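You operate a simulated robot arm through the tools that you are given. There is no shell and no other tool.

Carry out the task below with a simulated robot arm. There is one attempt and no reset: what you move stays moved.

## Task
Put things in order on the top of the long wood-top bench. At the end: the gold white-band brass buckle is on the yellow tray-stack felt-faced plate; the blue shouldered post stands where the clear yellow-band beaker stood; the clear yellow-band beaker stands where the silver bearing block stood; the silver bearing block stands where the gold white-band brass buckle stood; whatever was shut is shut again. Leave all else as you found it, and nothing knocked over.

It is judged by the outcome, as a careful person would: the job done as asked, and still so three seconds after it is handed in. It fails if anything else is knocked over, pushed out of place, dropped, spilled or broken.

## Robot
A 6-joint arm with a two-finger parallel gripper, fixed in place. Base frame: the origin is at the foot of the arm, x ahead of it, y to its left, z up; the work surface is at about z = 820. Units: mm, rad, N and s.
With the tool pointing down near the work surface it reaches from about 240 to 640 mm from the base axis. Its first joint turns from -1.152 to 1.152 rad. Payload 2.7 kg.
The TCP is the grasp point between the finger pads, 23 mm short of the fingertips. In the tool frame z runs along the fingers and y along their closing line. Largest opening 94 mm; finger width 38, thickness 10; the body of the gripper, 54 by 96 mm, starts 39 mm behind the TCP.
Orientation is that of the tool frame in the base frame, as [roll, pitch, yaw] about the fixed x, y, z axes, in that order (R = Rz(yaw) Ry(pitch) Rx(roll)). With the fingers straight down and closing along the base's y, the tool's x points along the base's -x, its y along +y and its z along -z.

## Interface
- The arm moves only by the tool jog_arm. Its argument "commands" is a list of rows, each an object (a shift or turn left out is 0, a gripper value left out holds the last) with "linear": the shift along the tool's x, y, z in units of 250 mm (1.0 is 250 mm), a list of three; "rot": the turn, a rotation vector about the tool's x, y, z in units of 120 degrees (1.0 is 120 degrees), a list of three; "gripper": the gripper command, from -1 (shut) to 1 (fully open), values between in proportion. In form: [{"linear": [dx, dy, dz], "rot": [wx, wy, wz], "gripper": gripper}, ...]. A call has 1 to 20 rows; each row is the pose to reach, as a shift and turn from the pose commanded when the call began, along the tool's axes at that moment. A call with a number of a shift or a turn outside -1 to 1 is refused whole. Each row takes 0.2 s and may step no farther than 50 mm and 0.15 rad from the row before; otherwise, or with a gripper value out of range, the whole call is refused. Where a pose cannot be reached the arm comes as near as it can. A force on the tool above 40 N (or 10 N above the force at the start of the call, whichever is more), or a blocked arm, ends the call early, and 0.2 s more pass. Each finger travels about 45 mm/s and halts on what it meets, pressing with about 43 N; the grip force reading is that of the motor and also rises with nothing between the fingers. The clock runs only during rows and for 0.2 s after the last one: add rows that repeat a pose to give the fingers time. The reply holds the time, the measured pose of the TCP, the force on the tool along the base axes, the opening and the grip force, in the units named above and with some noise, with the torque about the TCP (base axes, N m) and any sound that the robot's microphone picked up.
- Cameras (640 x 400 px; columns grow to the right, rows downward): "scene" is fixed at [81.6, -444.4, 1406.4]; the picture's right is [0.78, -0.62, 0.00], its down [-0.37, -0.46, -0.81] and it looks along [0.50, 0.63, -0.59] (base axes); focal length 344 px, centre (320, 200). "wrist" rides on the gripper at [86, 16, -75] in the tool frame; the picture's right is [-0.18, 0.98, 0.00], its down [-0.58, -0.11, -0.81] and it looks along [-0.79, -0.15, 0.59] (tool axes); focal length 243 px, centre (320, 200). There is no depth. A picture from a camera that has moved, and an enlarged one, comes with that camera's place and axes in the base frame and with its lens. The place of the scene camera against the robot may be out by one fixed shift of up to 18 mm in any direction.
- camera(camera): a new picture of that camera. It takes no simulated time.
- inspect(camera, box): a new picture of the part [left, top, right, bottom] of that camera's present view, enlarged. It takes no simulated time.
- close_job(): hands the job in; it is judged then, once.

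Nothing tells you positions but the pictures and the camera data. Unless the task says otherwise, let go and move clear before handing in.

The tools are called as name(argument=value, ...) on one line, values as JSON. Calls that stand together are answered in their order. jog_arm: Moves the arm, as the interface text tells. Its arguments: {"type":"object","properties":{"commands":{"type":"array","items":{"type":"object","properties":{"linear":{"type":"array","items":{"type":"number"}},"rot":{"type":"array","items":{"type":"number"}},"gripper":{"type":"number"}}}}},"required":["commands"]} The other tools are called the same way: camera (camera) takes a picture; inspect (camera, box) takes an enlarged picture of a part of a camera's view; close_job () hands the job in.

At the start:

```text
t: 0.0
tcp_pos: [438.2, 79.4, 1151.9]
tcp_rot: [-3.141, 0.001, 3.14]
contact_force: [-0.6, -0.4, -0.4]
ft_torque: [-0.01, -0.01, 0.0]
width: 94.0
gripper_force: 0.1
```

scene: 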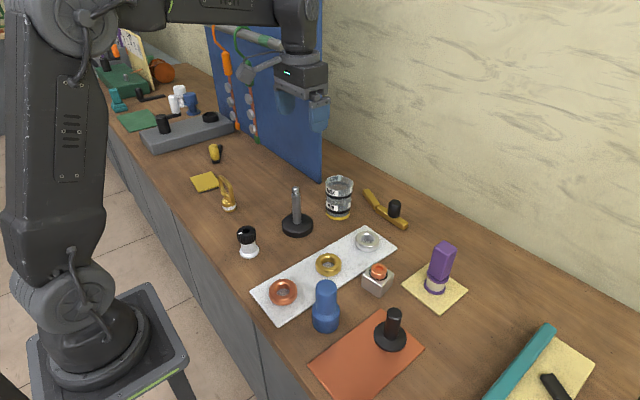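
wrist: 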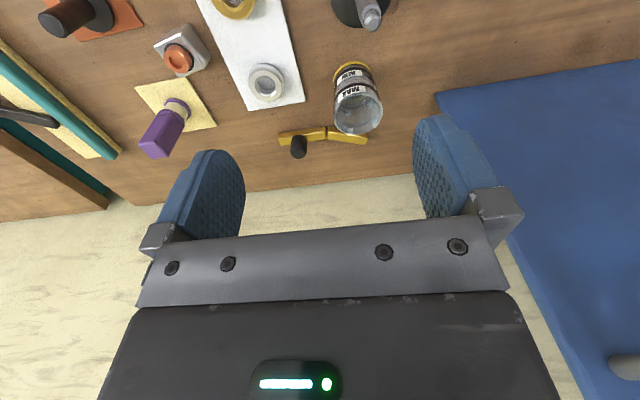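

I see a bench with many small items: a white strip with rings, a blue post, a silver block, a clear beaker, and various felt plates. I'll look closer before moving anything.

inspect(camera="scene", box=[180, 130, 420, 280])

inspect(camera="scene", box=[240, 220, 480, 370])

inspect(camera="scene", box=[90, 30, 330, 180])

inspect(camera="scene", box=[400, 220, 640, 400])

inspect(camera="wrist", box=[0, 0, 420, 220])

```text
2.67 times, centred on (300, 205) of scene
camera zoom: at [81.6, -444.4, 1406.4], right [0.78, -0.62, 0.0], down [-0.37, -0.46, -0.81], along [0.5, 0.63, -0.59], focal length 919 px, centre (373, 187)
```

zoom: 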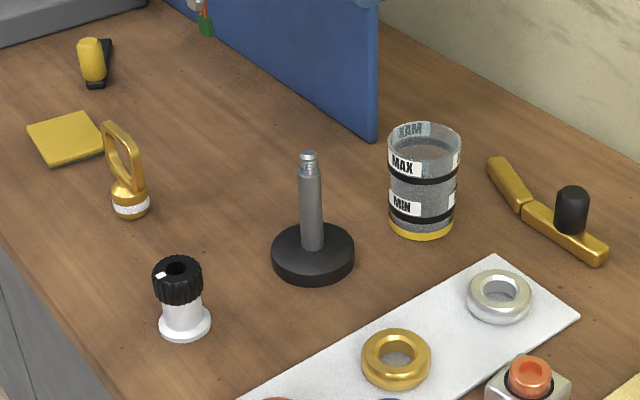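

```text
2.67 times, centred on (360, 295) of scene
camera zoom: at [81.6, -444.4, 1406.4], right [0.78, -0.62, 0.0], down [-0.37, -0.46, -0.81], along [0.5, 0.63, -0.59], focal length 919 px, centre (213, -53)
```

zoom: 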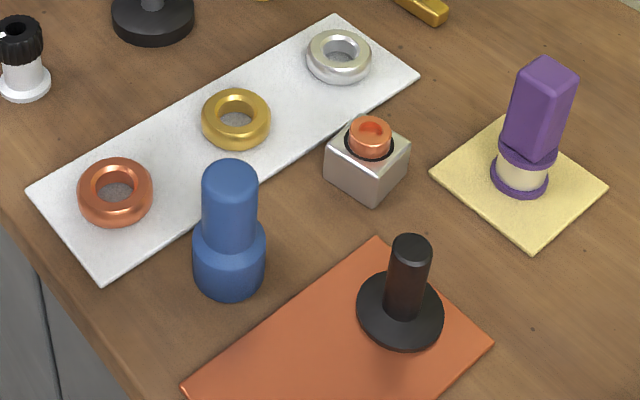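

```text
2.67 times, centred on (210, 105) of scene
camera zoom: at [81.6, -444.4, 1406.4], right [0.78, -0.62, 0.0], down [-0.37, -0.46, -0.81], along [0.5, 0.63, -0.59], focal length 919 px, centre (613, 453)
```

zoom: 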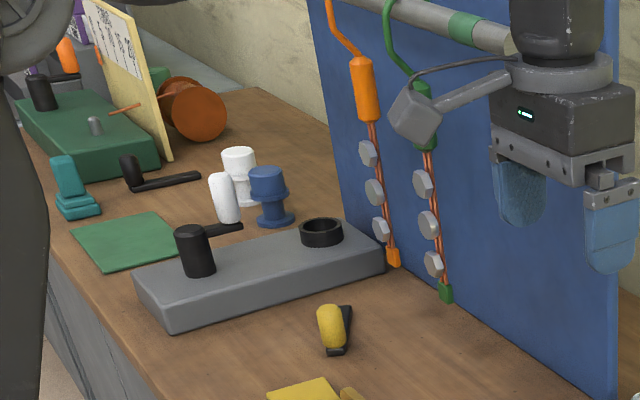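

```text
2.22 times, centred on (520, 310) of scene
camera zoom: at [81.6, -444.4, 1406.4], right [0.78, -0.62, 0.0], down [-0.37, -0.46, -0.81], along [0.5, 0.63, -0.59], focal length 766 px, centre (-124, -44)
```

zoom: 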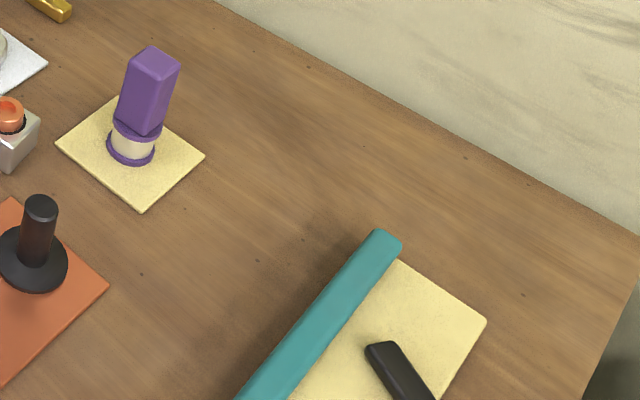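

```text
1.52 times, centred on (210, 110) of wrist
camera zoom: at [351.6, 95.0, 1225.8], right [0.18, 0.98, 0.0], down [0.58, -0.11, 0.81], along [0.79, -0.15, -0.59], focal length 370 px, centre (488, 337)
```

zoom: 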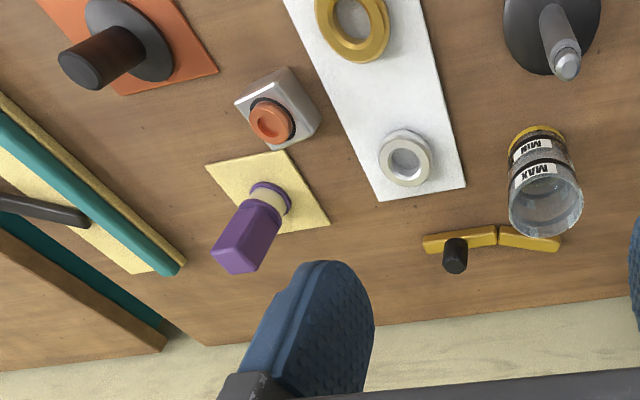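

The buckle with the white band, the beaker, the block, and the blue post are visible; the "tray-stack" is not yet clear, so I'll look at the far right end and the far left of the bench.

inspect(camera="scene", box=[460, 300, 640, 400])

inspect(camera="wrist", box=[0, 0, 220, 220])

inspect(camera="scene", box=[80, 20, 220, 120])

inspect(camera="scene", box=[180, 130, 260, 220])

```text
3.56 times, centred on (550, 350) of scene
camera zoom: at [81.6, -444.4, 1406.4], right [0.78, -0.62, 0.0], down [-0.37, -0.46, -0.81], along [0.5, 0.63, -0.59], focal length 1225 px, centre (-498, -333)
```

zoom: 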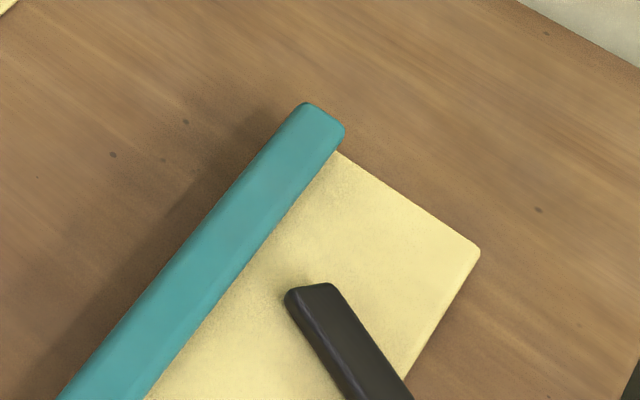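

```text
1.82 times, centred on (110, 110) of wrist
camera zoom: at [351.6, 95.0, 1225.8], right [0.18, 0.98, 0.0], down [0.58, -0.11, 0.81], along [0.79, -0.15, -0.59], focal length 441 px, centre (702, 364)
```

zoom: 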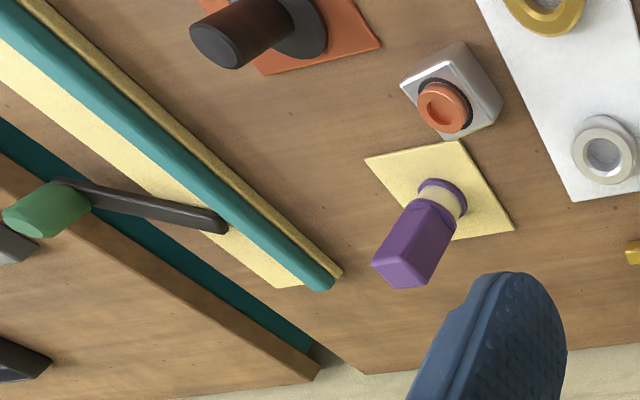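

```text
4.00 times, centred on (150, 70) of scene
camera zoom: at [81.6, -444.4, 1406.4], right [0.78, -0.62, 0.0], down [-0.37, -0.46, -0.81], along [0.5, 0.63, -0.59], focal length 1378 px, centre (1000, 720)
```

zoom: 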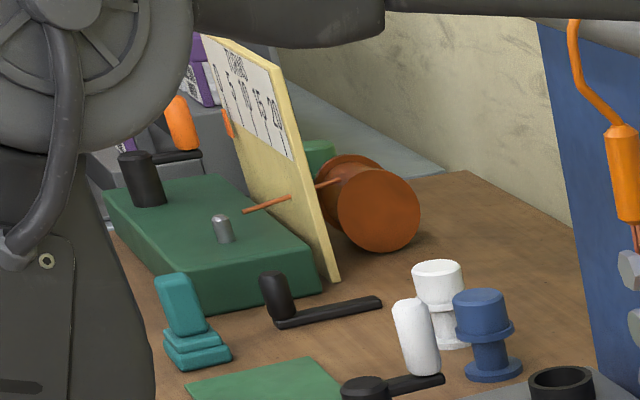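

```text
4.44 times, centred on (220, 175) of scene
camera zoom: at [81.6, -444.4, 1406.4], right [0.78, -0.62, 0.0], down [-0.37, -0.46, -0.81], along [0.5, 0.63, -0.59], focal length 1531 px, centre (764, 311)
```

zoom: 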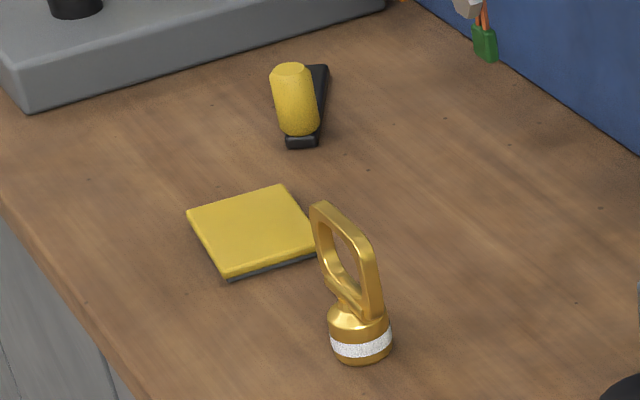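

I make out the buckle at roughly (360, 315), a small yellow plate near (350, 456), a pale yellow plate under a purple item, and something yellow/teal at the right end. I'll turn the wrist camera toward the right end first to understand which thing is the "tray-stack".

jog_arm(commands=[{"rot": [0, 0, 0.07]}, {"rot": [0, 0, 0.14]}, {"rot": [0, 0, 0.21]}, {"rot": [0, 0, 0.28]}, {"rot": [0, 0, 0.35]}, {"rot": [0, 0, 0.42]}, {"rot": [0, 0, 0.49]}, {"rot": [0, 0, 0.56]}])

camera(camera="wrist")

camera(camera="scene")

```text
t: 1.8
tcp_pos: [437.6, 79.4, 1151.0]
tcp_rot: [-3.141, -0.001, 1.966]
contact_force: [-0.5, -0.1, 0.3]
ft_torque: [-0.02, 0.02, 0.0]
width: 94.0
gripper_force: 0.0
```

```text
taken
camera wrist: at [419.6, 164.7, 1225.7], right [0.98, 0.21, 0.0], down [0.12, -0.58, 0.81], along [0.17, -0.79, -0.59], focal length 243 px, centre (320, 200)
```

wrist: 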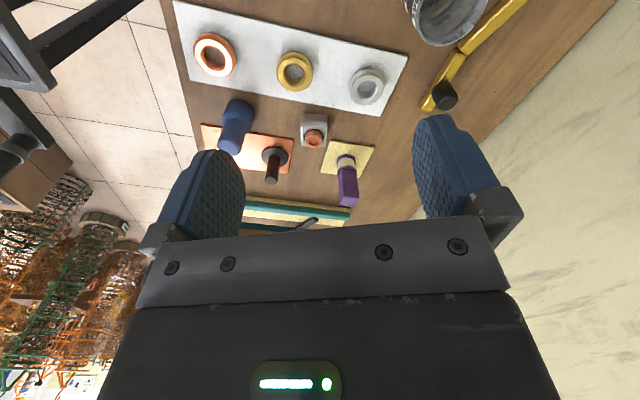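

```text
taken
```

scene: 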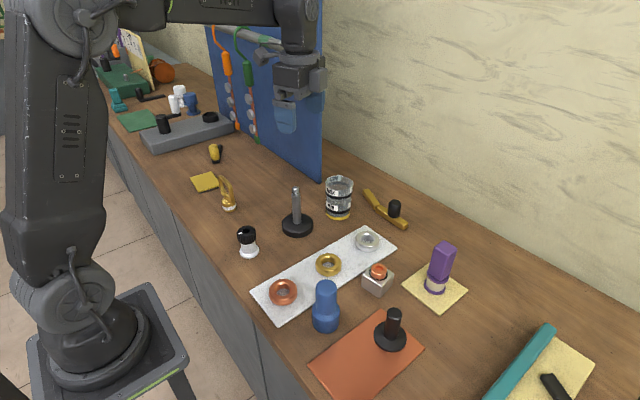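

The wrist picture is upside down in the world, and the right-end structure is partly hidden. I'll move to the right at the same height (clear of everything) for a better look.

jog_arm(commands=[{"linear": [-0.166, -0.075, 0]}, {"linear": [-0.332, -0.15, 0]}, {"linear": [-0.498, -0.225, 0]}, {"linear": [-0.664, -0.3, 0]}, {"linear": [-0.83, -0.375, 0]}, {"linear": [-0.996, -0.45, 0]}])

camera(camera="wrist")

```text
t: 3.2
tcp_pos: [431.0, -196.3, 1153.3]
tcp_rot: [3.141, -0.001, 1.968]
contact_force: [0.6, 0.1, 0.6]
ft_torque: [0.0, -0.03, -0.01]
width: 93.8
gripper_force: 0.0
```

```text
taken
camera wrist: at [411.8, -109.8, 1227.4], right [0.98, 0.21, 0.0], down [0.12, -0.58, 0.81], along [0.17, -0.79, -0.59], focal length 243 px, centre (320, 200)
```

wrist: 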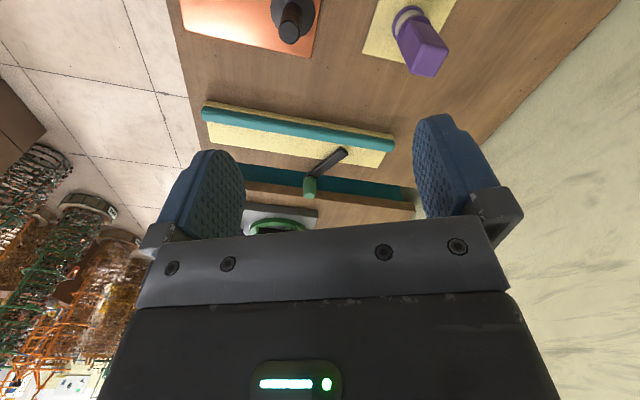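

inspect(camera="wrist", box=[180, 80, 430, 240])

inspect(camera="wrist", box=[340, 0, 480, 90])

```text
2.50 times, centred on (305, 160) of wrist
camera zoom: at [411.8, -109.8, 1227.4], right [0.98, 0.21, 0.0], down [0.12, -0.58, 0.81], along [0.17, -0.79, -0.59], focal length 606 px, centre (358, 300)
```

zoom: 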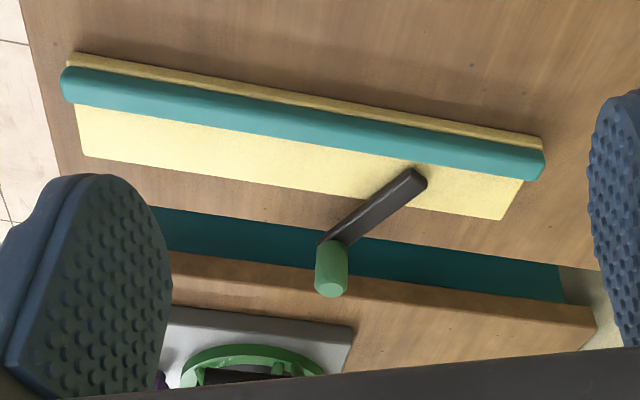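

```text
4.44 times, centred on (410, 45) of wrist
camera zoom: at [411.8, -109.8, 1227.4], right [0.98, 0.21, 0.0], down [0.12, -0.58, 0.81], along [0.17, -0.79, -0.59], focal length 1078 px, centre (-80, 889)
```

zoom: 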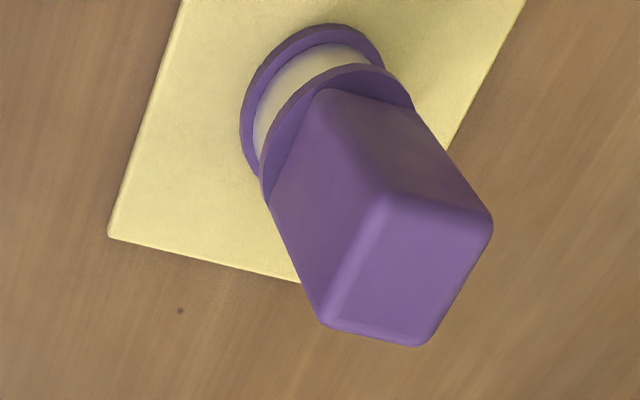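

The right end holds a clamped board setup that is out of reach; now I'll go back to the middle and look at the left side, where the small yellow plate and buckle are.

jog_arm(commands=[{"linear": [0.1245, 0.05625, 0], "rot": [0, 0, -0.07]}, {"linear": [0.249, 0.1125, 0], "rot": [0, 0, -0.14]}, {"linear": [0.3735, 0.16875, 0], "rot": [0, 0, -0.21]}, {"linear": [0.498, 0.225, 0], "rot": [0, 0, -0.28]}, {"linear": [0.6225, 0.28125, 0], "rot": [0, 0, -0.35]}, {"linear": [0.747, 0.3375, 0], "rot": [0, 0, -0.42]}, {"linear": [0.8715, 0.39375, 0], "rot": [0, 0, -0.49]}, {"linear": [0.996, 0.45, 0], "rot": [0, 0, -0.56]}])

jog_arm(commands=[{"linear": [0.045, 0.11, 0], "rot": [0, 0, -0.07]}, {"linear": [0.09, 0.22, 0], "rot": [0, 0, -0.14]}, {"linear": [0.135, 0.33, 0], "rot": [0, 0, -0.21]}, {"linear": [0.18, 0.44, 0], "rot": [0, 0, -0.28]}, {"linear": [0.225, 0.55, 0], "rot": [0, 0, -0.35]}, {"linear": [0.27, 0.66, 0], "rot": [0, 0, -0.42]}, {"linear": [0.315, 0.77, 0], "rot": [0, 0, -0.49]}, {"linear": [0.36, 0.88, 0], "rot": [0, 0, -0.56]}])

camera(camera="wrist")

camera(camera="scene")

```text
t: 5.0
tcp_pos: [437.9, 79.9, 1153.5]
tcp_rot: [3.141, 0.001, -3.138]
contact_force: [0.4, -0.7, 0.3]
ft_torque: [0.0, 0.01, -0.03]
width: 94.0
gripper_force: 0.0
```

```text
t: 6.8
tcp_pos: [347.9, 299.6, 1149.9]
tcp_rot: [3.141, -0.001, -1.966]
contact_force: [0.3, -0.1, -0.4]
ft_torque: [0.0, 0.02, -0.01]
width: 94.0
gripper_force: 0.1
```

```text
taken
camera wrist: at [298.9, 225.4, 1224.3], right [-0.84, 0.55, 0.0], down [0.33, 0.49, 0.81], along [0.44, 0.67, -0.59], focal length 243 px, centre (320, 200)
```

wrist: 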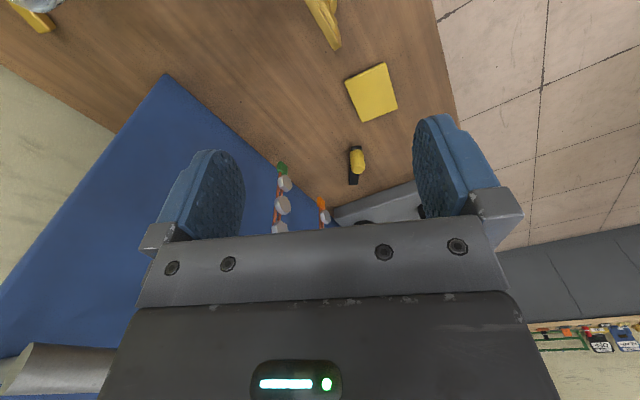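

```text
taken
```

scene: 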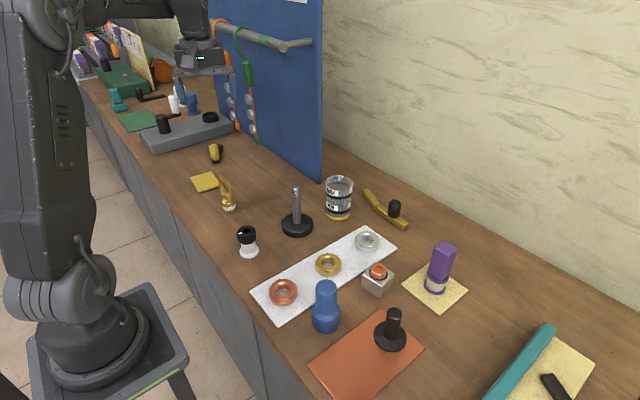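

inspect(camera="wrist", box=[290, 0, 450, 200])

inspect(camera="scene", box=[60, 0, 240, 150])

inspect(camera="scene", box=[60, 10, 140, 80])

inspect(camera="wrist", box=[330, 40, 420, 130])

```text
2.00 times, centred on (370, 100) of wrist
camera zoom: at [298.9, 225.4, 1224.3], right [-0.84, 0.55, 0.0], down [0.33, 0.49, 0.81], along [0.44, 0.67, -0.59], focal length 485 px, centre (220, 400)
```

zoom: 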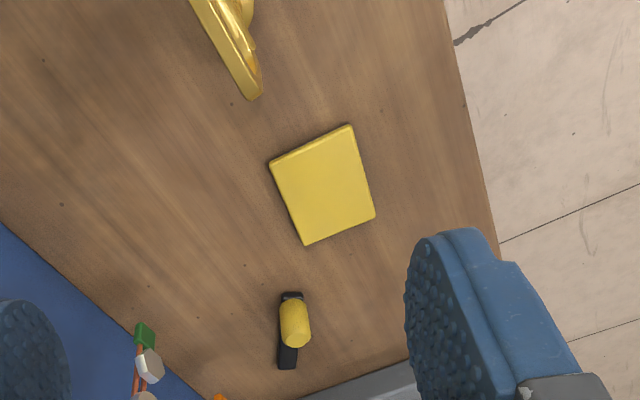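

```text
2.67 times, centred on (150, 75) of scene
camera zoom: at [81.6, -444.4, 1406.4], right [0.78, -0.62, 0.0], down [-0.37, -0.46, -0.81], along [0.5, 0.63, -0.59], focal length 919 px, centre (773, 533)
```

zoom: 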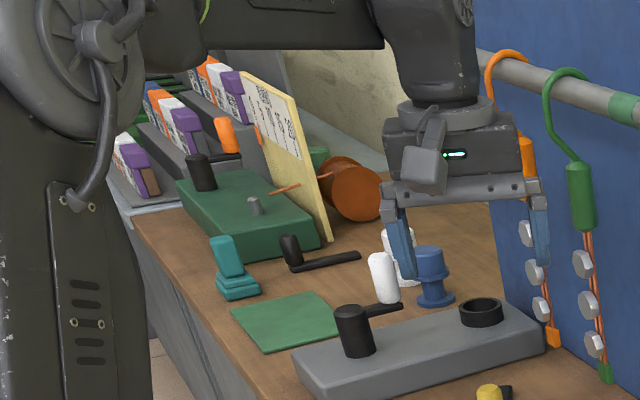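

```text
5.71 times, centred on (100, 45) of scene
camera zoom: at [81.6, -444.4, 1406.4], right [0.78, -0.62, 0.0], down [-0.37, -0.46, -0.81], along [0.5, 0.63, -0.59], focal length 1969 px, centre (1577, 1086)
```

zoom: 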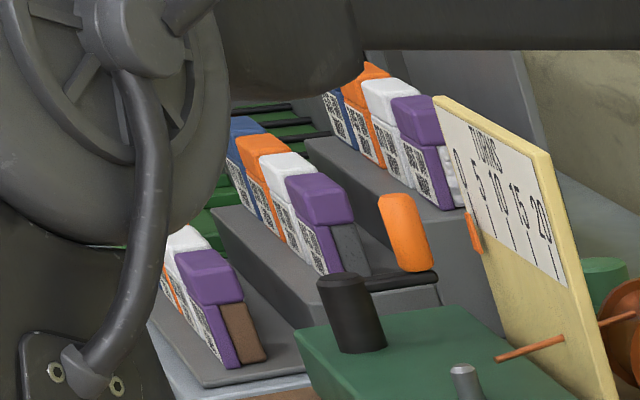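

```text
4.44 times, centred on (375, 85) of wrist
camera zoom: at [298.9, 225.4, 1224.3], right [-0.84, 0.55, 0.0], down [0.33, 0.49, 0.81], along [0.44, 0.67, -0.59], focal length 1078 px, centre (76, 711)
```

zoom: 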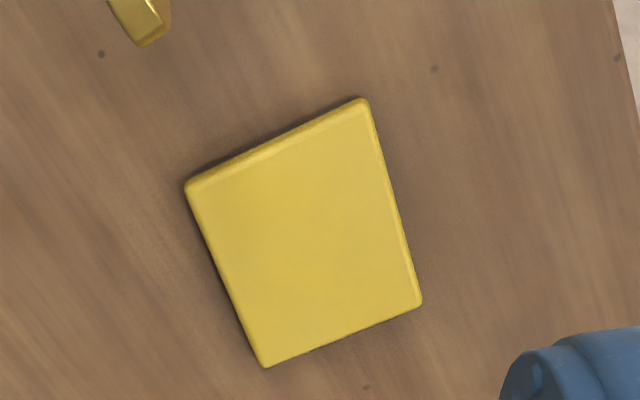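

The small golden-yellow plate near (350, 456) is the only free yellow plate. To find out what "tray-stack" means I'll tilt the wrist for a more level view toward the left end.

jog_arm(commands=[{"rot": [0, 0, -0.06]}, {"rot": [0, 0, -0.12]}, {"rot": [0, 0, -0.18]}, {"rot": [0, 0, -0.24]}])

jog_arm(commands=[{"rot": [0, -0.06, 0]}, {"rot": [0, -0.12, 0]}, {"rot": [0, -0.18, 0]}, {"rot": [0, -0.22, 0]}])

camera(camera="wrist")

```text
t: 7.8
tcp_pos: [349.3, 298.7, 1151.7]
tcp_rot: [3.141, 0.0, -1.465]
contact_force: [0.3, 0.9, -0.7]
ft_torque: [0.01, 0.01, 0.0]
width: 93.9
gripper_force: 0.1
```

```text
t: 8.8
tcp_pos: [348.5, 298.4, 1151.6]
tcp_rot: [-3.141, 0.462, -1.465]
contact_force: [0.4, -0.8, -0.5]
ft_torque: [0.0, -0.03, 0.06]
width: 93.9
gripper_force: 0.1
```

```text
taken
camera wrist: at [343.9, 187.7, 1179.1], right [-0.99, 0.06, 0.08], down [0.09, 0.17, 0.98], along [0.05, 0.98, -0.17], focal length 243 px, centre (320, 200)
```

wrist: 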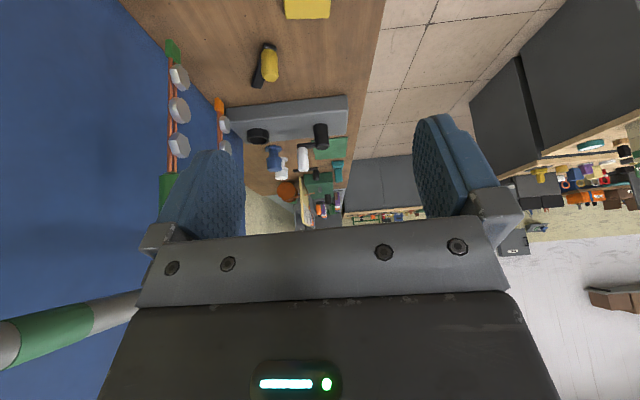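

inspect(camera="wrist", box=[220, 80, 420, 235])

inspect(camera="wrist", box=[240, 0, 360, 90])

```text
2.58 times, centred on (320, 158) of wrist
camera zoom: at [343.9, 187.7, 1179.1], right [-0.99, 0.06, 0.08], down [0.09, 0.17, 0.98], along [0.05, 0.98, -0.17], focal length 626 px, centre (320, 310)
```

zoom: 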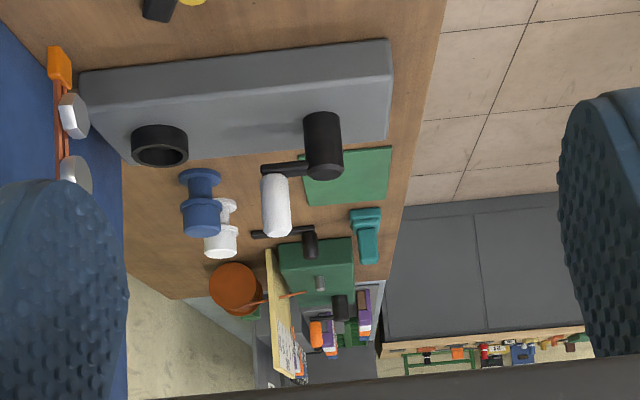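

```text
4.44 times, centred on (300, 45) of wrist
camera zoom: at [343.9, 187.7, 1179.1], right [-0.99, 0.06, 0.08], down [0.09, 0.17, 0.98], along [0.05, 0.98, -0.17], focal length 1078 px, centre (409, 889)
```

zoom: 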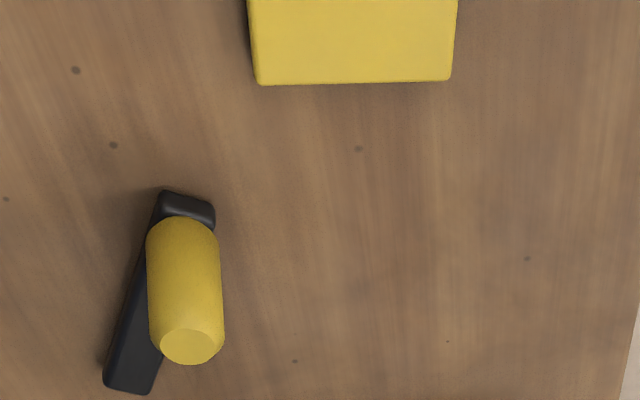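

The left end holds only fixed-looking apparatus out of reach, so the free yellow plate is the target. Next I level the tool and come lower over the buckle for a close look.

jog_arm(commands=[{"rot": [0, 0.06, 0]}, {"rot": [0, 0.12, 0]}, {"rot": [0, 0.18, 0]}, {"rot": [0, 0.22, 0]}])

jog_arm(commands=[{"linear": [0.05, 0, 0.1]}, {"linear": [0.1, 0, 0.2]}, {"linear": [0.15, 0, 0.3]}, {"linear": [0.2, 0, 0.4]}, {"linear": [0.24, 0, 0.5]}])

camera(camera="wrist")

camera(camera="scene")

```text
t: 9.8
tcp_pos: [347.2, 297.7, 1152.1]
tcp_rot: [-3.141, -0.003, -1.467]
contact_force: [-0.4, -0.2, -0.1]
ft_torque: [0.0, -0.04, 0.03]
width: 93.9
gripper_force: 0.0
```

```text
t: 11.0
tcp_pos: [353.0, 238.8, 1027.4]
tcp_rot: [-3.142, 0.0, -1.469]
contact_force: [0.7, 0.0, 0.9]
ft_torque: [-0.01, 0.0, 0.02]
width: 94.0
gripper_force: 0.0
```

```text
taken
camera wrist: at [346.6, 151.4, 1100.6], right [-1.0, 0.08, 0.0], down [0.05, 0.59, 0.81], along [0.07, 0.8, -0.59], focal length 243 px, centre (320, 200)
```

wrist: 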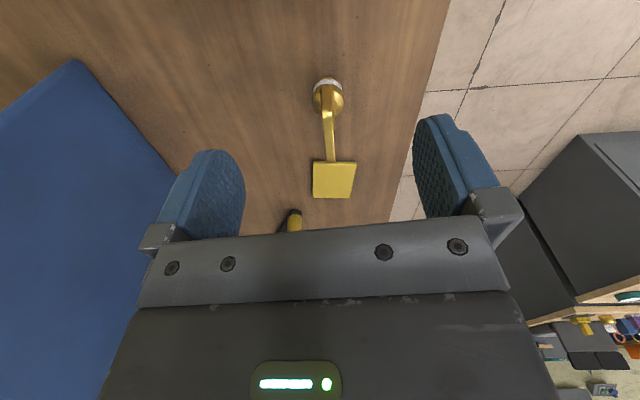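

```text
taken
```

scene: 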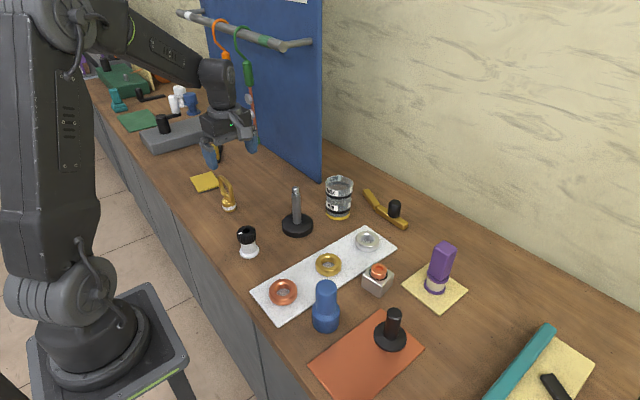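

inspect(camera="wrist", box=[270, 60, 390, 210])

inspect(camera="scene", box=[190, 160, 260, 220])

```text
2.67 times, centred on (330, 135) of wrist
camera zoom: at [346.6, 151.4, 1100.6], right [-1.0, 0.08, 0.0], down [0.05, 0.59, 0.81], along [0.07, 0.8, -0.59], focal length 647 px, centre (293, 373)
```

zoom: 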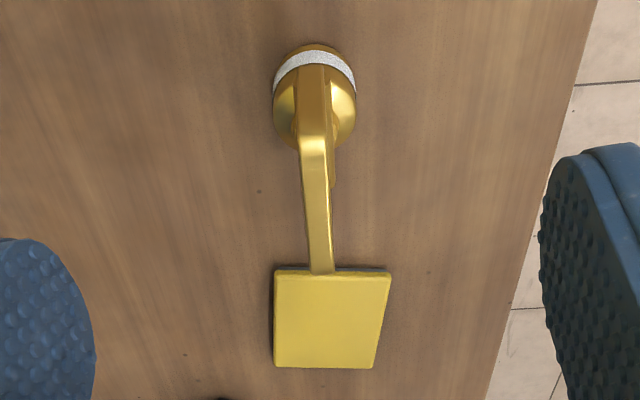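

```text
6.67 times, centred on (225, 190) of scene
camera zoom: at [81.6, -444.4, 1406.4], right [0.78, -0.62, 0.0], down [-0.37, -0.46, -0.81], along [0.5, 0.63, -0.59], focal length 2297 px, centre (953, 267)
```

zoom: 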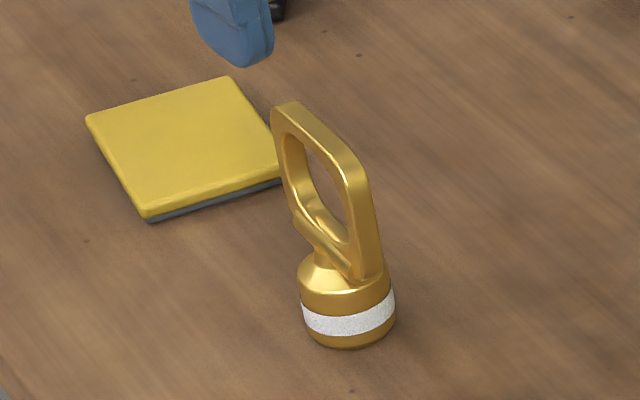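

The buckle stands at about (349, 311) with its loop edge-on to my closing line, about 95–100 mm tall; the yellow plate is two-layered and centred near (350, 465). I'll move right above the buckle, still well clear, and re-check alignment.

jog_arm(commands=[{"linear": [-0.14, -0.008, 0]}, {"linear": [-0.288, -0.017, 0]}, {"linear": [-0.288, -0.017, 0.1]}, {"linear": [-0.288, -0.017, 0.19]}])

camera(camera="wrist")

inspect(camera="scene", box=[170, 100, 290, 220])

```text
t: 12.0
tcp_pos: [349.9, 311.3, 980.6]
tcp_rot: [-3.142, 0.0, -1.469]
contact_force: [0.4, 0.8, 0.9]
ft_torque: [-0.02, 0.02, -0.01]
width: 94.2
gripper_force: 0.1
```

```text
taken
camera wrist: at [343.4, 223.1, 1054.7], right [-1.0, 0.08, 0.0], down [0.05, 0.59, 0.81], along [0.07, 0.8, -0.59], focal length 243 px, centre (320, 200)
```

wrist: 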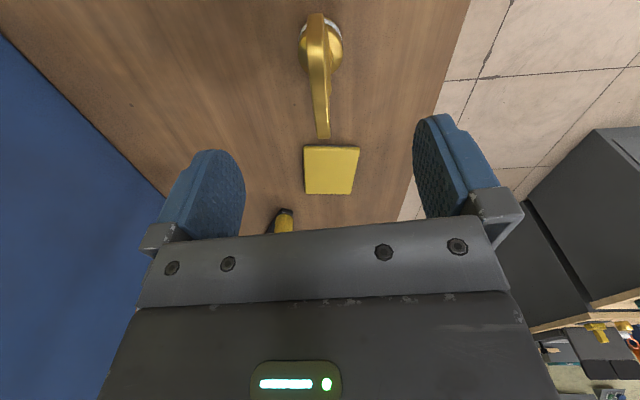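

```text
3.33 times, centred on (230, 160) of scene
camera zoom: at [81.6, -444.4, 1406.4], right [0.78, -0.62, 0.0], down [-0.37, -0.46, -0.81], along [0.5, 0.63, -0.59], focal length 1148 px, centre (620, 333)
```

zoom: 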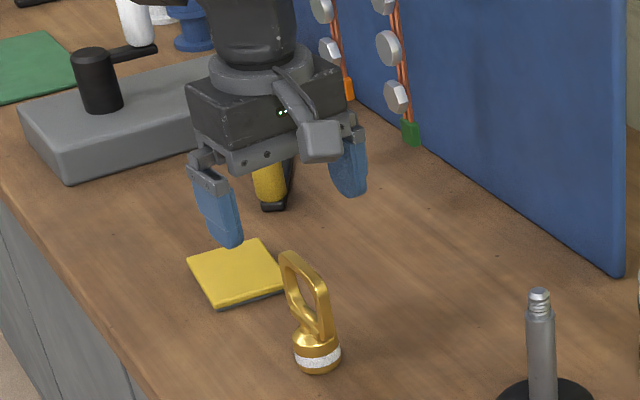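

inspect(camera="wrist", box=[280, 0, 380, 200])

```text
2.00 times, centred on (330, 100) of wrist
camera zoom: at [343.4, 223.1, 1054.7], right [-1.0, 0.08, 0.0], down [0.05, 0.59, 0.81], along [0.07, 0.8, -0.59], focal length 485 px, centre (300, 400)
```

zoom: 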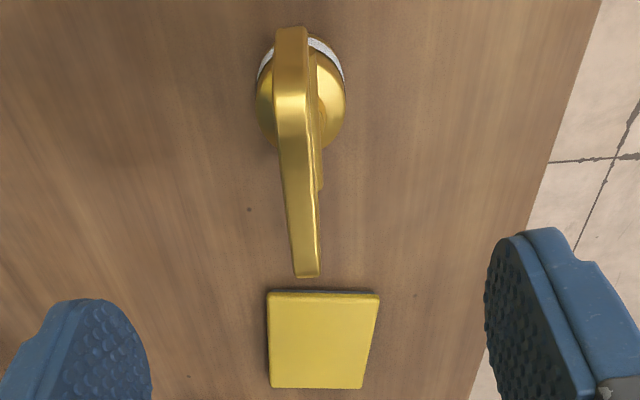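

The buckle's base centre is at about (350, 309.5), the loop is centred under the tool and edge-on. I'll descend so the pads span the loop's top bar, stopping with the palm above its top.

jog_arm(commands=[{"linear": [0, 0, 0.1], "gripper": 1}, {"linear": [0, 0, 0.2], "gripper": 1}, {"linear": [0, 0, 0.28], "gripper": 1}, {"linear": [0, 0, 0.34], "gripper": 1}, {"linear": [0, 0, 0.375], "gripper": 1}])

inspect(camera="scene", box=[170, 120, 290, 220])

camera(camera="wrist")

```text
t: 13.2
tcp_pos: [349.5, 309.9, 887.0]
tcp_rot: [-3.141, 0.001, -1.465]
contact_force: [0.4, 0.2, 0.2]
ft_torque: [0.03, 0.02, 0.02]
width: 94.1
gripper_force: 0.0
```

```text
4.00 times, centred on (230, 170) of scene
camera zoom: at [81.6, -444.4, 1406.4], right [0.78, -0.62, 0.0], down [-0.37, -0.46, -0.81], along [0.5, 0.63, -0.59], focal length 1378 px, centre (680, 320)
```

zoom: 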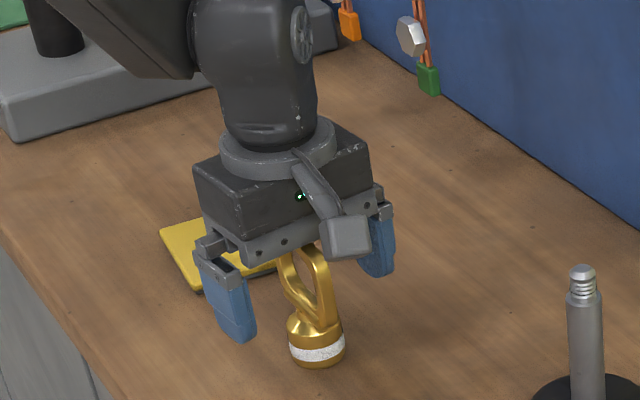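

```text
taken
camera wrist: at [343.6, 223.3, 960.2], right [-1.0, 0.08, 0.0], down [0.05, 0.59, 0.81], along [0.07, 0.8, -0.59], focal length 243 px, centre (320, 200)
```

wrist: 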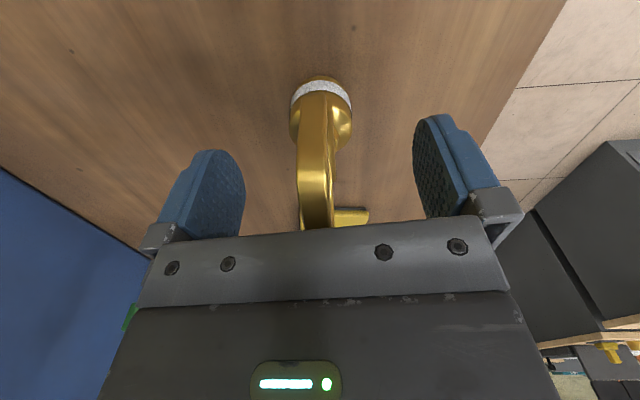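

The loop is between the pads, rotated a few degrees from them; I'll turn slightly to match and close gently on it.

jog_arm(commands=[{"rot": [0, 0, 0.03], "gripper": 1}, {"rot": [0, 0, 0.03], "gripper": 0}, {"rot": [0, 0, 0.03], "gripper": -0.5}, {"rot": [0, 0, 0.03], "gripper": -1}, {"rot": [0, 0, 0.03], "gripper": -1}, {"rot": [0, 0, 0.03], "gripper": -1}, {"rot": [0, 0, 0.03], "gripper": -1}, {"rot": [0, 0, 0.03], "gripper": -1}])

camera(camera="wrist")

inspect(camera="scene", box=[170, 120, 290, 220])

```text
t: 15.0
tcp_pos: [351.3, 311.6, 886.0]
tcp_rot: [-3.14, 0.001, -1.528]
contact_force: [0.4, 0.1, 0.0]
ft_torque: [-0.03, -0.01, 0.02]
width: 9.6
gripper_force: 42.8
```

```text
taken
camera wrist: at [338.2, 223.9, 960.3], right [-0.99, 0.14, 0.0], down [0.08, 0.59, 0.81], along [0.12, 0.8, -0.59], focal length 243 px, centre (320, 200)
```

wrist: 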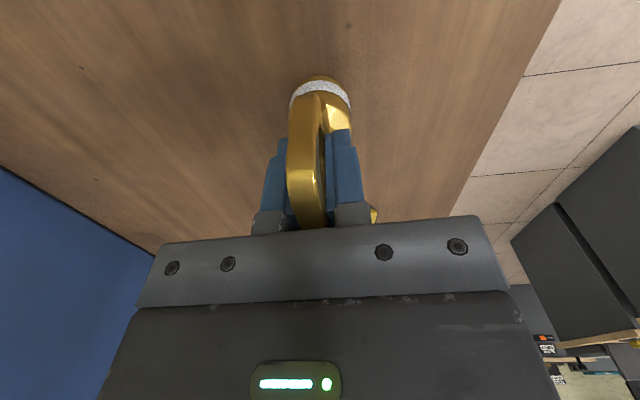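

```text
4.00 times, centred on (230, 170) of scene
camera zoom: at [81.6, -444.4, 1406.4], right [0.78, -0.62, 0.0], down [-0.37, -0.46, -0.81], along [0.5, 0.63, -0.59], focal length 1378 px, centre (680, 320)
```

zoom: 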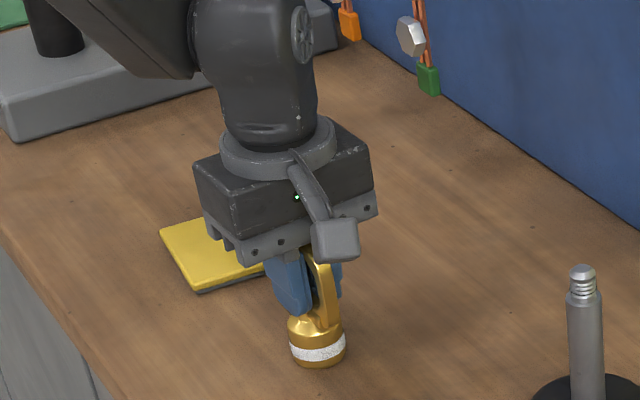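

The loop is held (9.6 mm wide, 43 N). I lift it 60 mm and check it hangs level.

jog_arm(commands=[{"linear": [0, 0, -0.04], "gripper": -1}, {"linear": [0, 0, -0.12], "gripper": -1}, {"linear": [0, 0, -0.2], "gripper": -1}, {"linear": [0, 0, -0.26], "gripper": -1}])

camera(camera="wrist")

inspect(camera="scene", box=[170, 120, 290, 220])

```text
t: 16.0
tcp_pos: [351.4, 310.4, 950.4]
tcp_rot: [3.141, 0.0, -1.53]
contact_force: [-0.9, -0.2, -1.5]
ft_torque: [0.02, 0.0, 0.03]
width: 9.6
gripper_force: 42.9
```

```text
taken
camera wrist: at [339.1, 223.8, 1024.9], right [-0.99, 0.14, 0.0], down [0.08, 0.59, 0.81], along [0.12, 0.8, -0.59], focal length 243 px, centre (320, 200)
```

wrist: 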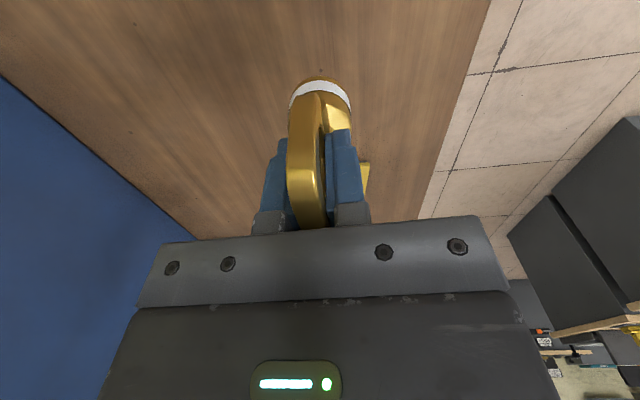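

```text
4.00 times, centred on (230, 170) of scene
camera zoom: at [81.6, -444.4, 1406.4], right [0.78, -0.62, 0.0], down [-0.37, -0.46, -0.81], along [0.5, 0.63, -0.59], focal length 1378 px, centre (680, 320)
```

zoom: 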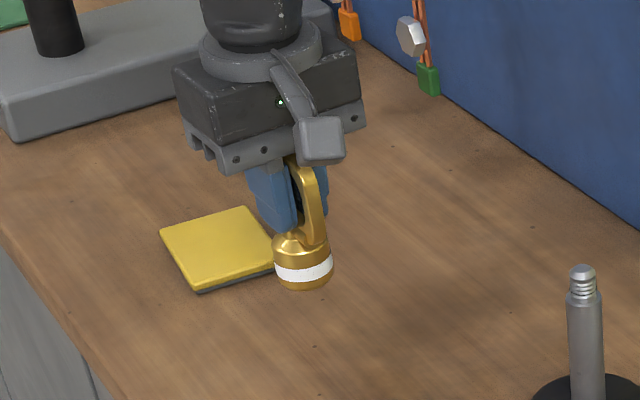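

The buckle is held securely. I carry it over to the plate's centre, measured at about (350, 467), at this height.

jog_arm(commands=[{"linear": [-0.15, -0.006, 0], "gripper": -1}, {"linear": [-0.31, -0.012, 0], "gripper": -1}, {"linear": [-0.47, -0.019, 0], "gripper": -1}, {"linear": [-0.63, -0.025, 0], "gripper": -1}, {"linear": [-0.63, -0.025, 0], "gripper": -1}])

camera(camera="wrist")

inspect(camera="scene", box=[150, 110, 270, 210])

```text
t: 17.2
tcp_pos: [351.2, 466.6, 950.2]
tcp_rot: [3.142, -0.001, -1.529]
contact_force: [-0.1, 0.4, -1.2]
ft_torque: [0.0, 0.0, 0.01]
width: 9.8
gripper_force: 43.4
```

```text
taken
camera wrist: at [338.6, 380.3, 1023.9], right [-0.99, 0.14, 0.0], down [0.09, 0.59, 0.81], along [0.12, 0.8, -0.59], focal length 243 px, centre (320, 200)
```

wrist: 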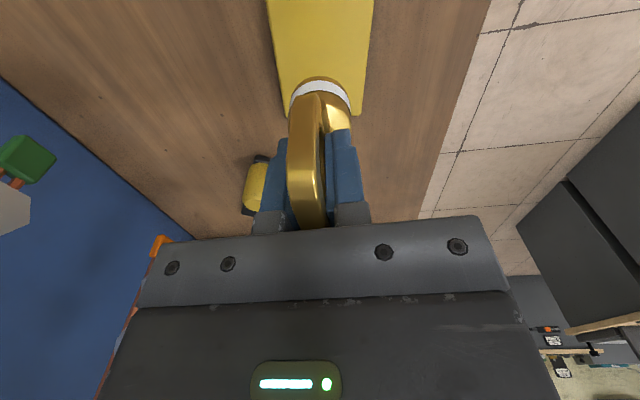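

```text
4.00 times, centred on (210, 160) of scene
camera zoom: at [81.6, -444.4, 1406.4], right [0.78, -0.62, 0.0], down [-0.37, -0.46, -0.81], along [0.5, 0.63, -0.59], focal length 1378 px, centre (760, 360)
```

zoom: 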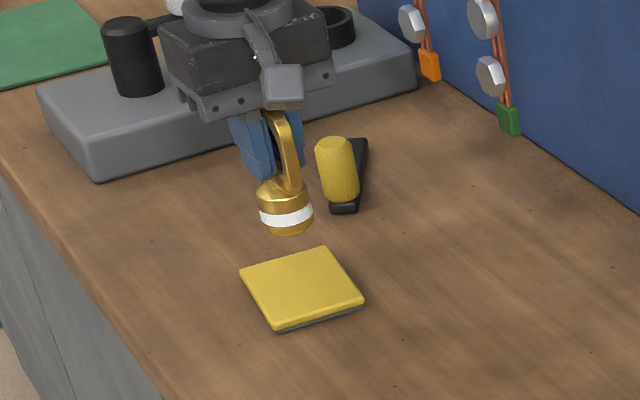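

Aligned over the plate. I lower to just above it and then creep down reading the force.

jog_arm(commands=[{"linear": [0, 0, 0.08], "gripper": -1}, {"linear": [0, 0, 0.15], "gripper": -1}, {"linear": [0, 0, 0.185], "gripper": -1}, {"linear": [0, 0, 0.185], "gripper": -1}])

inspect(camera="scene", box=[170, 140, 250, 200])

camera(camera="wrist")

```text
t: 18.2
tcp_pos: [349.7, 467.6, 904.2]
tcp_rot: [3.14, 0.002, -1.53]
contact_force: [0.8, -0.2, -0.6]
ft_torque: [-0.02, 0.0, 0.01]
width: 10.1
gripper_force: 42.3
```

```text
6.67 times, centred on (210, 170) of scene
camera zoom: at [81.6, -444.4, 1406.4], right [0.78, -0.62, 0.0], down [-0.37, -0.46, -0.81], along [0.5, 0.63, -0.59], focal length 2297 px, centre (1053, 400)
```

zoom: 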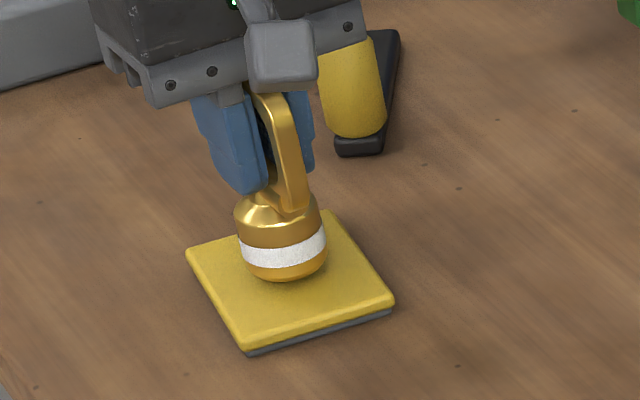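

```text
taken
camera wrist: at [338.1, 380.9, 977.7], right [-0.99, 0.14, 0.0], down [0.08, 0.59, 0.81], along [0.12, 0.8, -0.59], focal length 243 px, centre (320, 200)
```

wrist: 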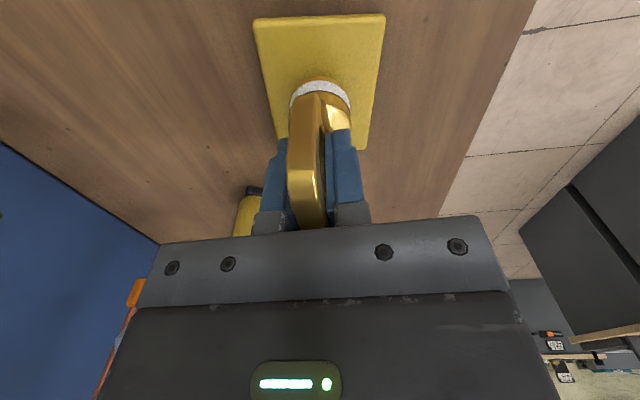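

jog_arm(commands=[{"linear": [0, 0, 0.008], "gripper": -1}, {"linear": [0, 0, 0.016], "gripper": -1}, {"linear": [0, 0, 0.016], "gripper": -1}])

inspect(camera="scene", box=[170, 140, 250, 200])

```text
t: 19.0
tcp_pos: [350.8, 468.6, 900.9]
tcp_rot: [-3.141, 0.0, -1.529]
contact_force: [0.3, -0.7, -0.6]
ft_torque: [0.01, 0.0, 0.05]
width: 10.1
gripper_force: 43.0
```

```text
6.67 times, centred on (210, 170) of scene
camera zoom: at [81.6, -444.4, 1406.4], right [0.78, -0.62, 0.0], down [-0.37, -0.46, -0.81], along [0.5, 0.63, -0.59], focal length 2297 px, centre (1053, 400)
```

zoom: 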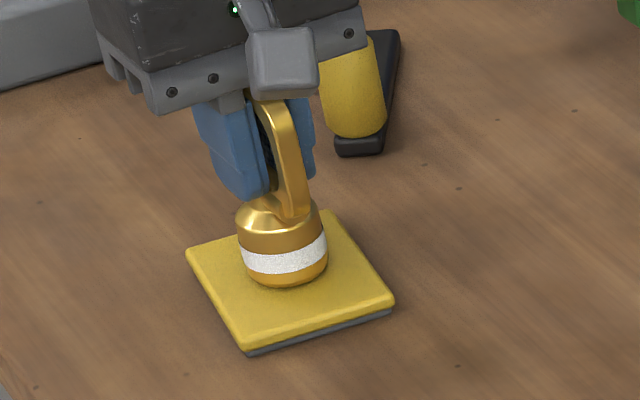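

jog_arm(commands=[{"linear": [0, 0, 0.006], "gripper": -1}, {"linear": [0, 0, 0.012], "gripper": -1}, {"linear": [0, 0, 0.012], "gripper": -1}])

```text
t: 19.8
tcp_pos: [351.6, 469.7, 897.9]
tcp_rot: [3.141, 0.003, -1.53]
contact_force: [-1.5, -0.9, 4.2]
ft_torque: [-0.04, 0.07, -0.02]
width: 9.8
gripper_force: 43.2
```

Touchdown felt at about 4 N. I release and retreat straight up.

jog_arm(commands=[{"gripper": -0.8}, {"gripper": -0.5}, {"gripper": -0.1}, {"gripper": 0.2}, {"gripper": 0.2}, {"gripper": 0.2}])

camera(camera="wrist")

inspect(camera="scene", box=[170, 140, 250, 200])

```text
t: 21.2
tcp_pos: [349.8, 469.1, 896.8]
tcp_rot: [-3.141, 0.001, -1.53]
contact_force: [1.1, 0.0, 0.6]
ft_torque: [-0.04, 0.0, -0.02]
width: 56.4
gripper_force: 0.0
```

```text
taken
camera wrist: at [338.5, 381.6, 971.7], right [-0.99, 0.14, 0.0], down [0.08, 0.59, 0.81], along [0.12, 0.8, -0.59], focal length 243 px, centre (320, 200)
```

wrist: 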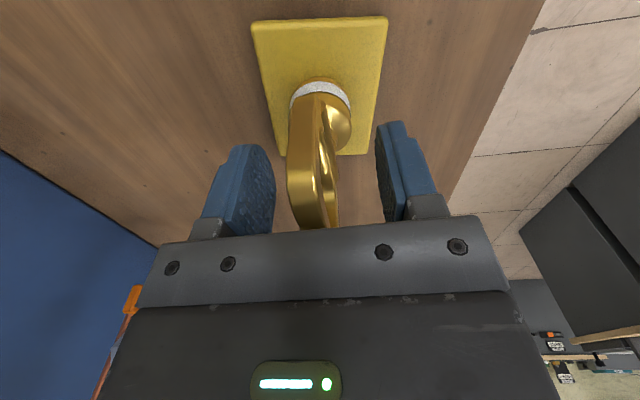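

```text
6.67 times, centred on (210, 170) of scene
camera zoom: at [81.6, -444.4, 1406.4], right [0.78, -0.62, 0.0], down [-0.37, -0.46, -0.81], along [0.5, 0.63, -0.59], focal length 2297 px, centre (1053, 400)
```

zoom: 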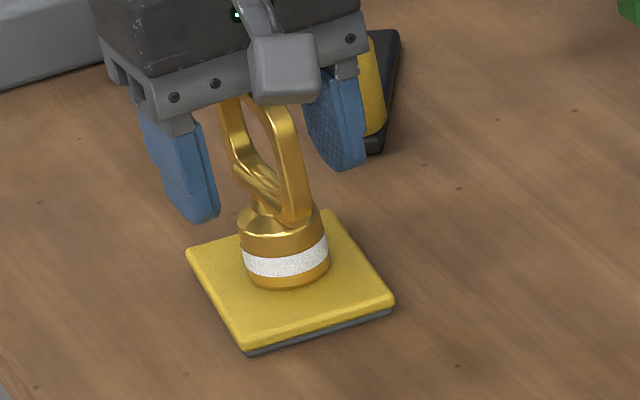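

The buckle stands on the yellow plate. I retreat straight up and travel high over the bench to look at the silver block.

jog_arm(commands=[{"linear": [0, 0, -0.1], "gripper": 0.2}, {"linear": [0, 0, -0.25], "gripper": 0.2}, {"linear": [0, 0, -0.42], "gripper": 1}, {"linear": [0, 0, -0.6], "gripper": 1}])

jog_arm(commands=[{"linear": [0.16, -0.02, 0], "rot": [0, 0, 0.056], "gripper": 1}, {"linear": [0.32, -0.04, 0], "rot": [0, 0, 0.112], "gripper": 1}, {"linear": [0.48, -0.06, 0], "rot": [0, 0, 0.168], "gripper": 1}, {"linear": [0.64, -0.08, 0], "rot": [0, 0, 0.224], "gripper": 1}, {"linear": [0.8, -0.1, 0], "rot": [0, 0, 0.28], "gripper": 1}])

inspect(camera="scene", box=[160, 120, 260, 220])

```text
t: 22.2
tcp_pos: [348.8, 470.1, 1046.2]
tcp_rot: [3.141, -0.001, -1.531]
contact_force: [0.1, 0.3, -0.3]
ft_torque: [-0.01, 0.02, -0.02]
width: 93.9
gripper_force: 0.0
```

```text
t: 23.4
tcp_pos: [385.2, 268.6, 1048.6]
tcp_rot: [-3.141, 0.001, -2.119]
contact_force: [0.7, 0.0, -0.1]
ft_torque: [0.02, 0.01, 0.0]
width: 94.2
gripper_force: 0.0
```

```text
4.00 times, centred on (210, 170) of scene
camera zoom: at [81.6, -444.4, 1406.4], right [0.78, -0.62, 0.0], down [-0.37, -0.46, -0.81], along [0.5, 0.63, -0.59], focal length 1378 px, centre (760, 320)
```

zoom: 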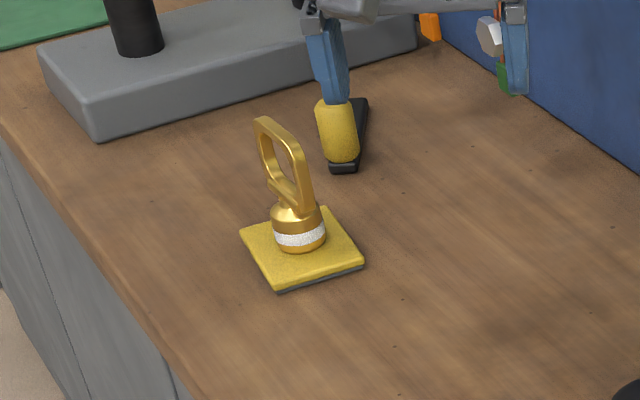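

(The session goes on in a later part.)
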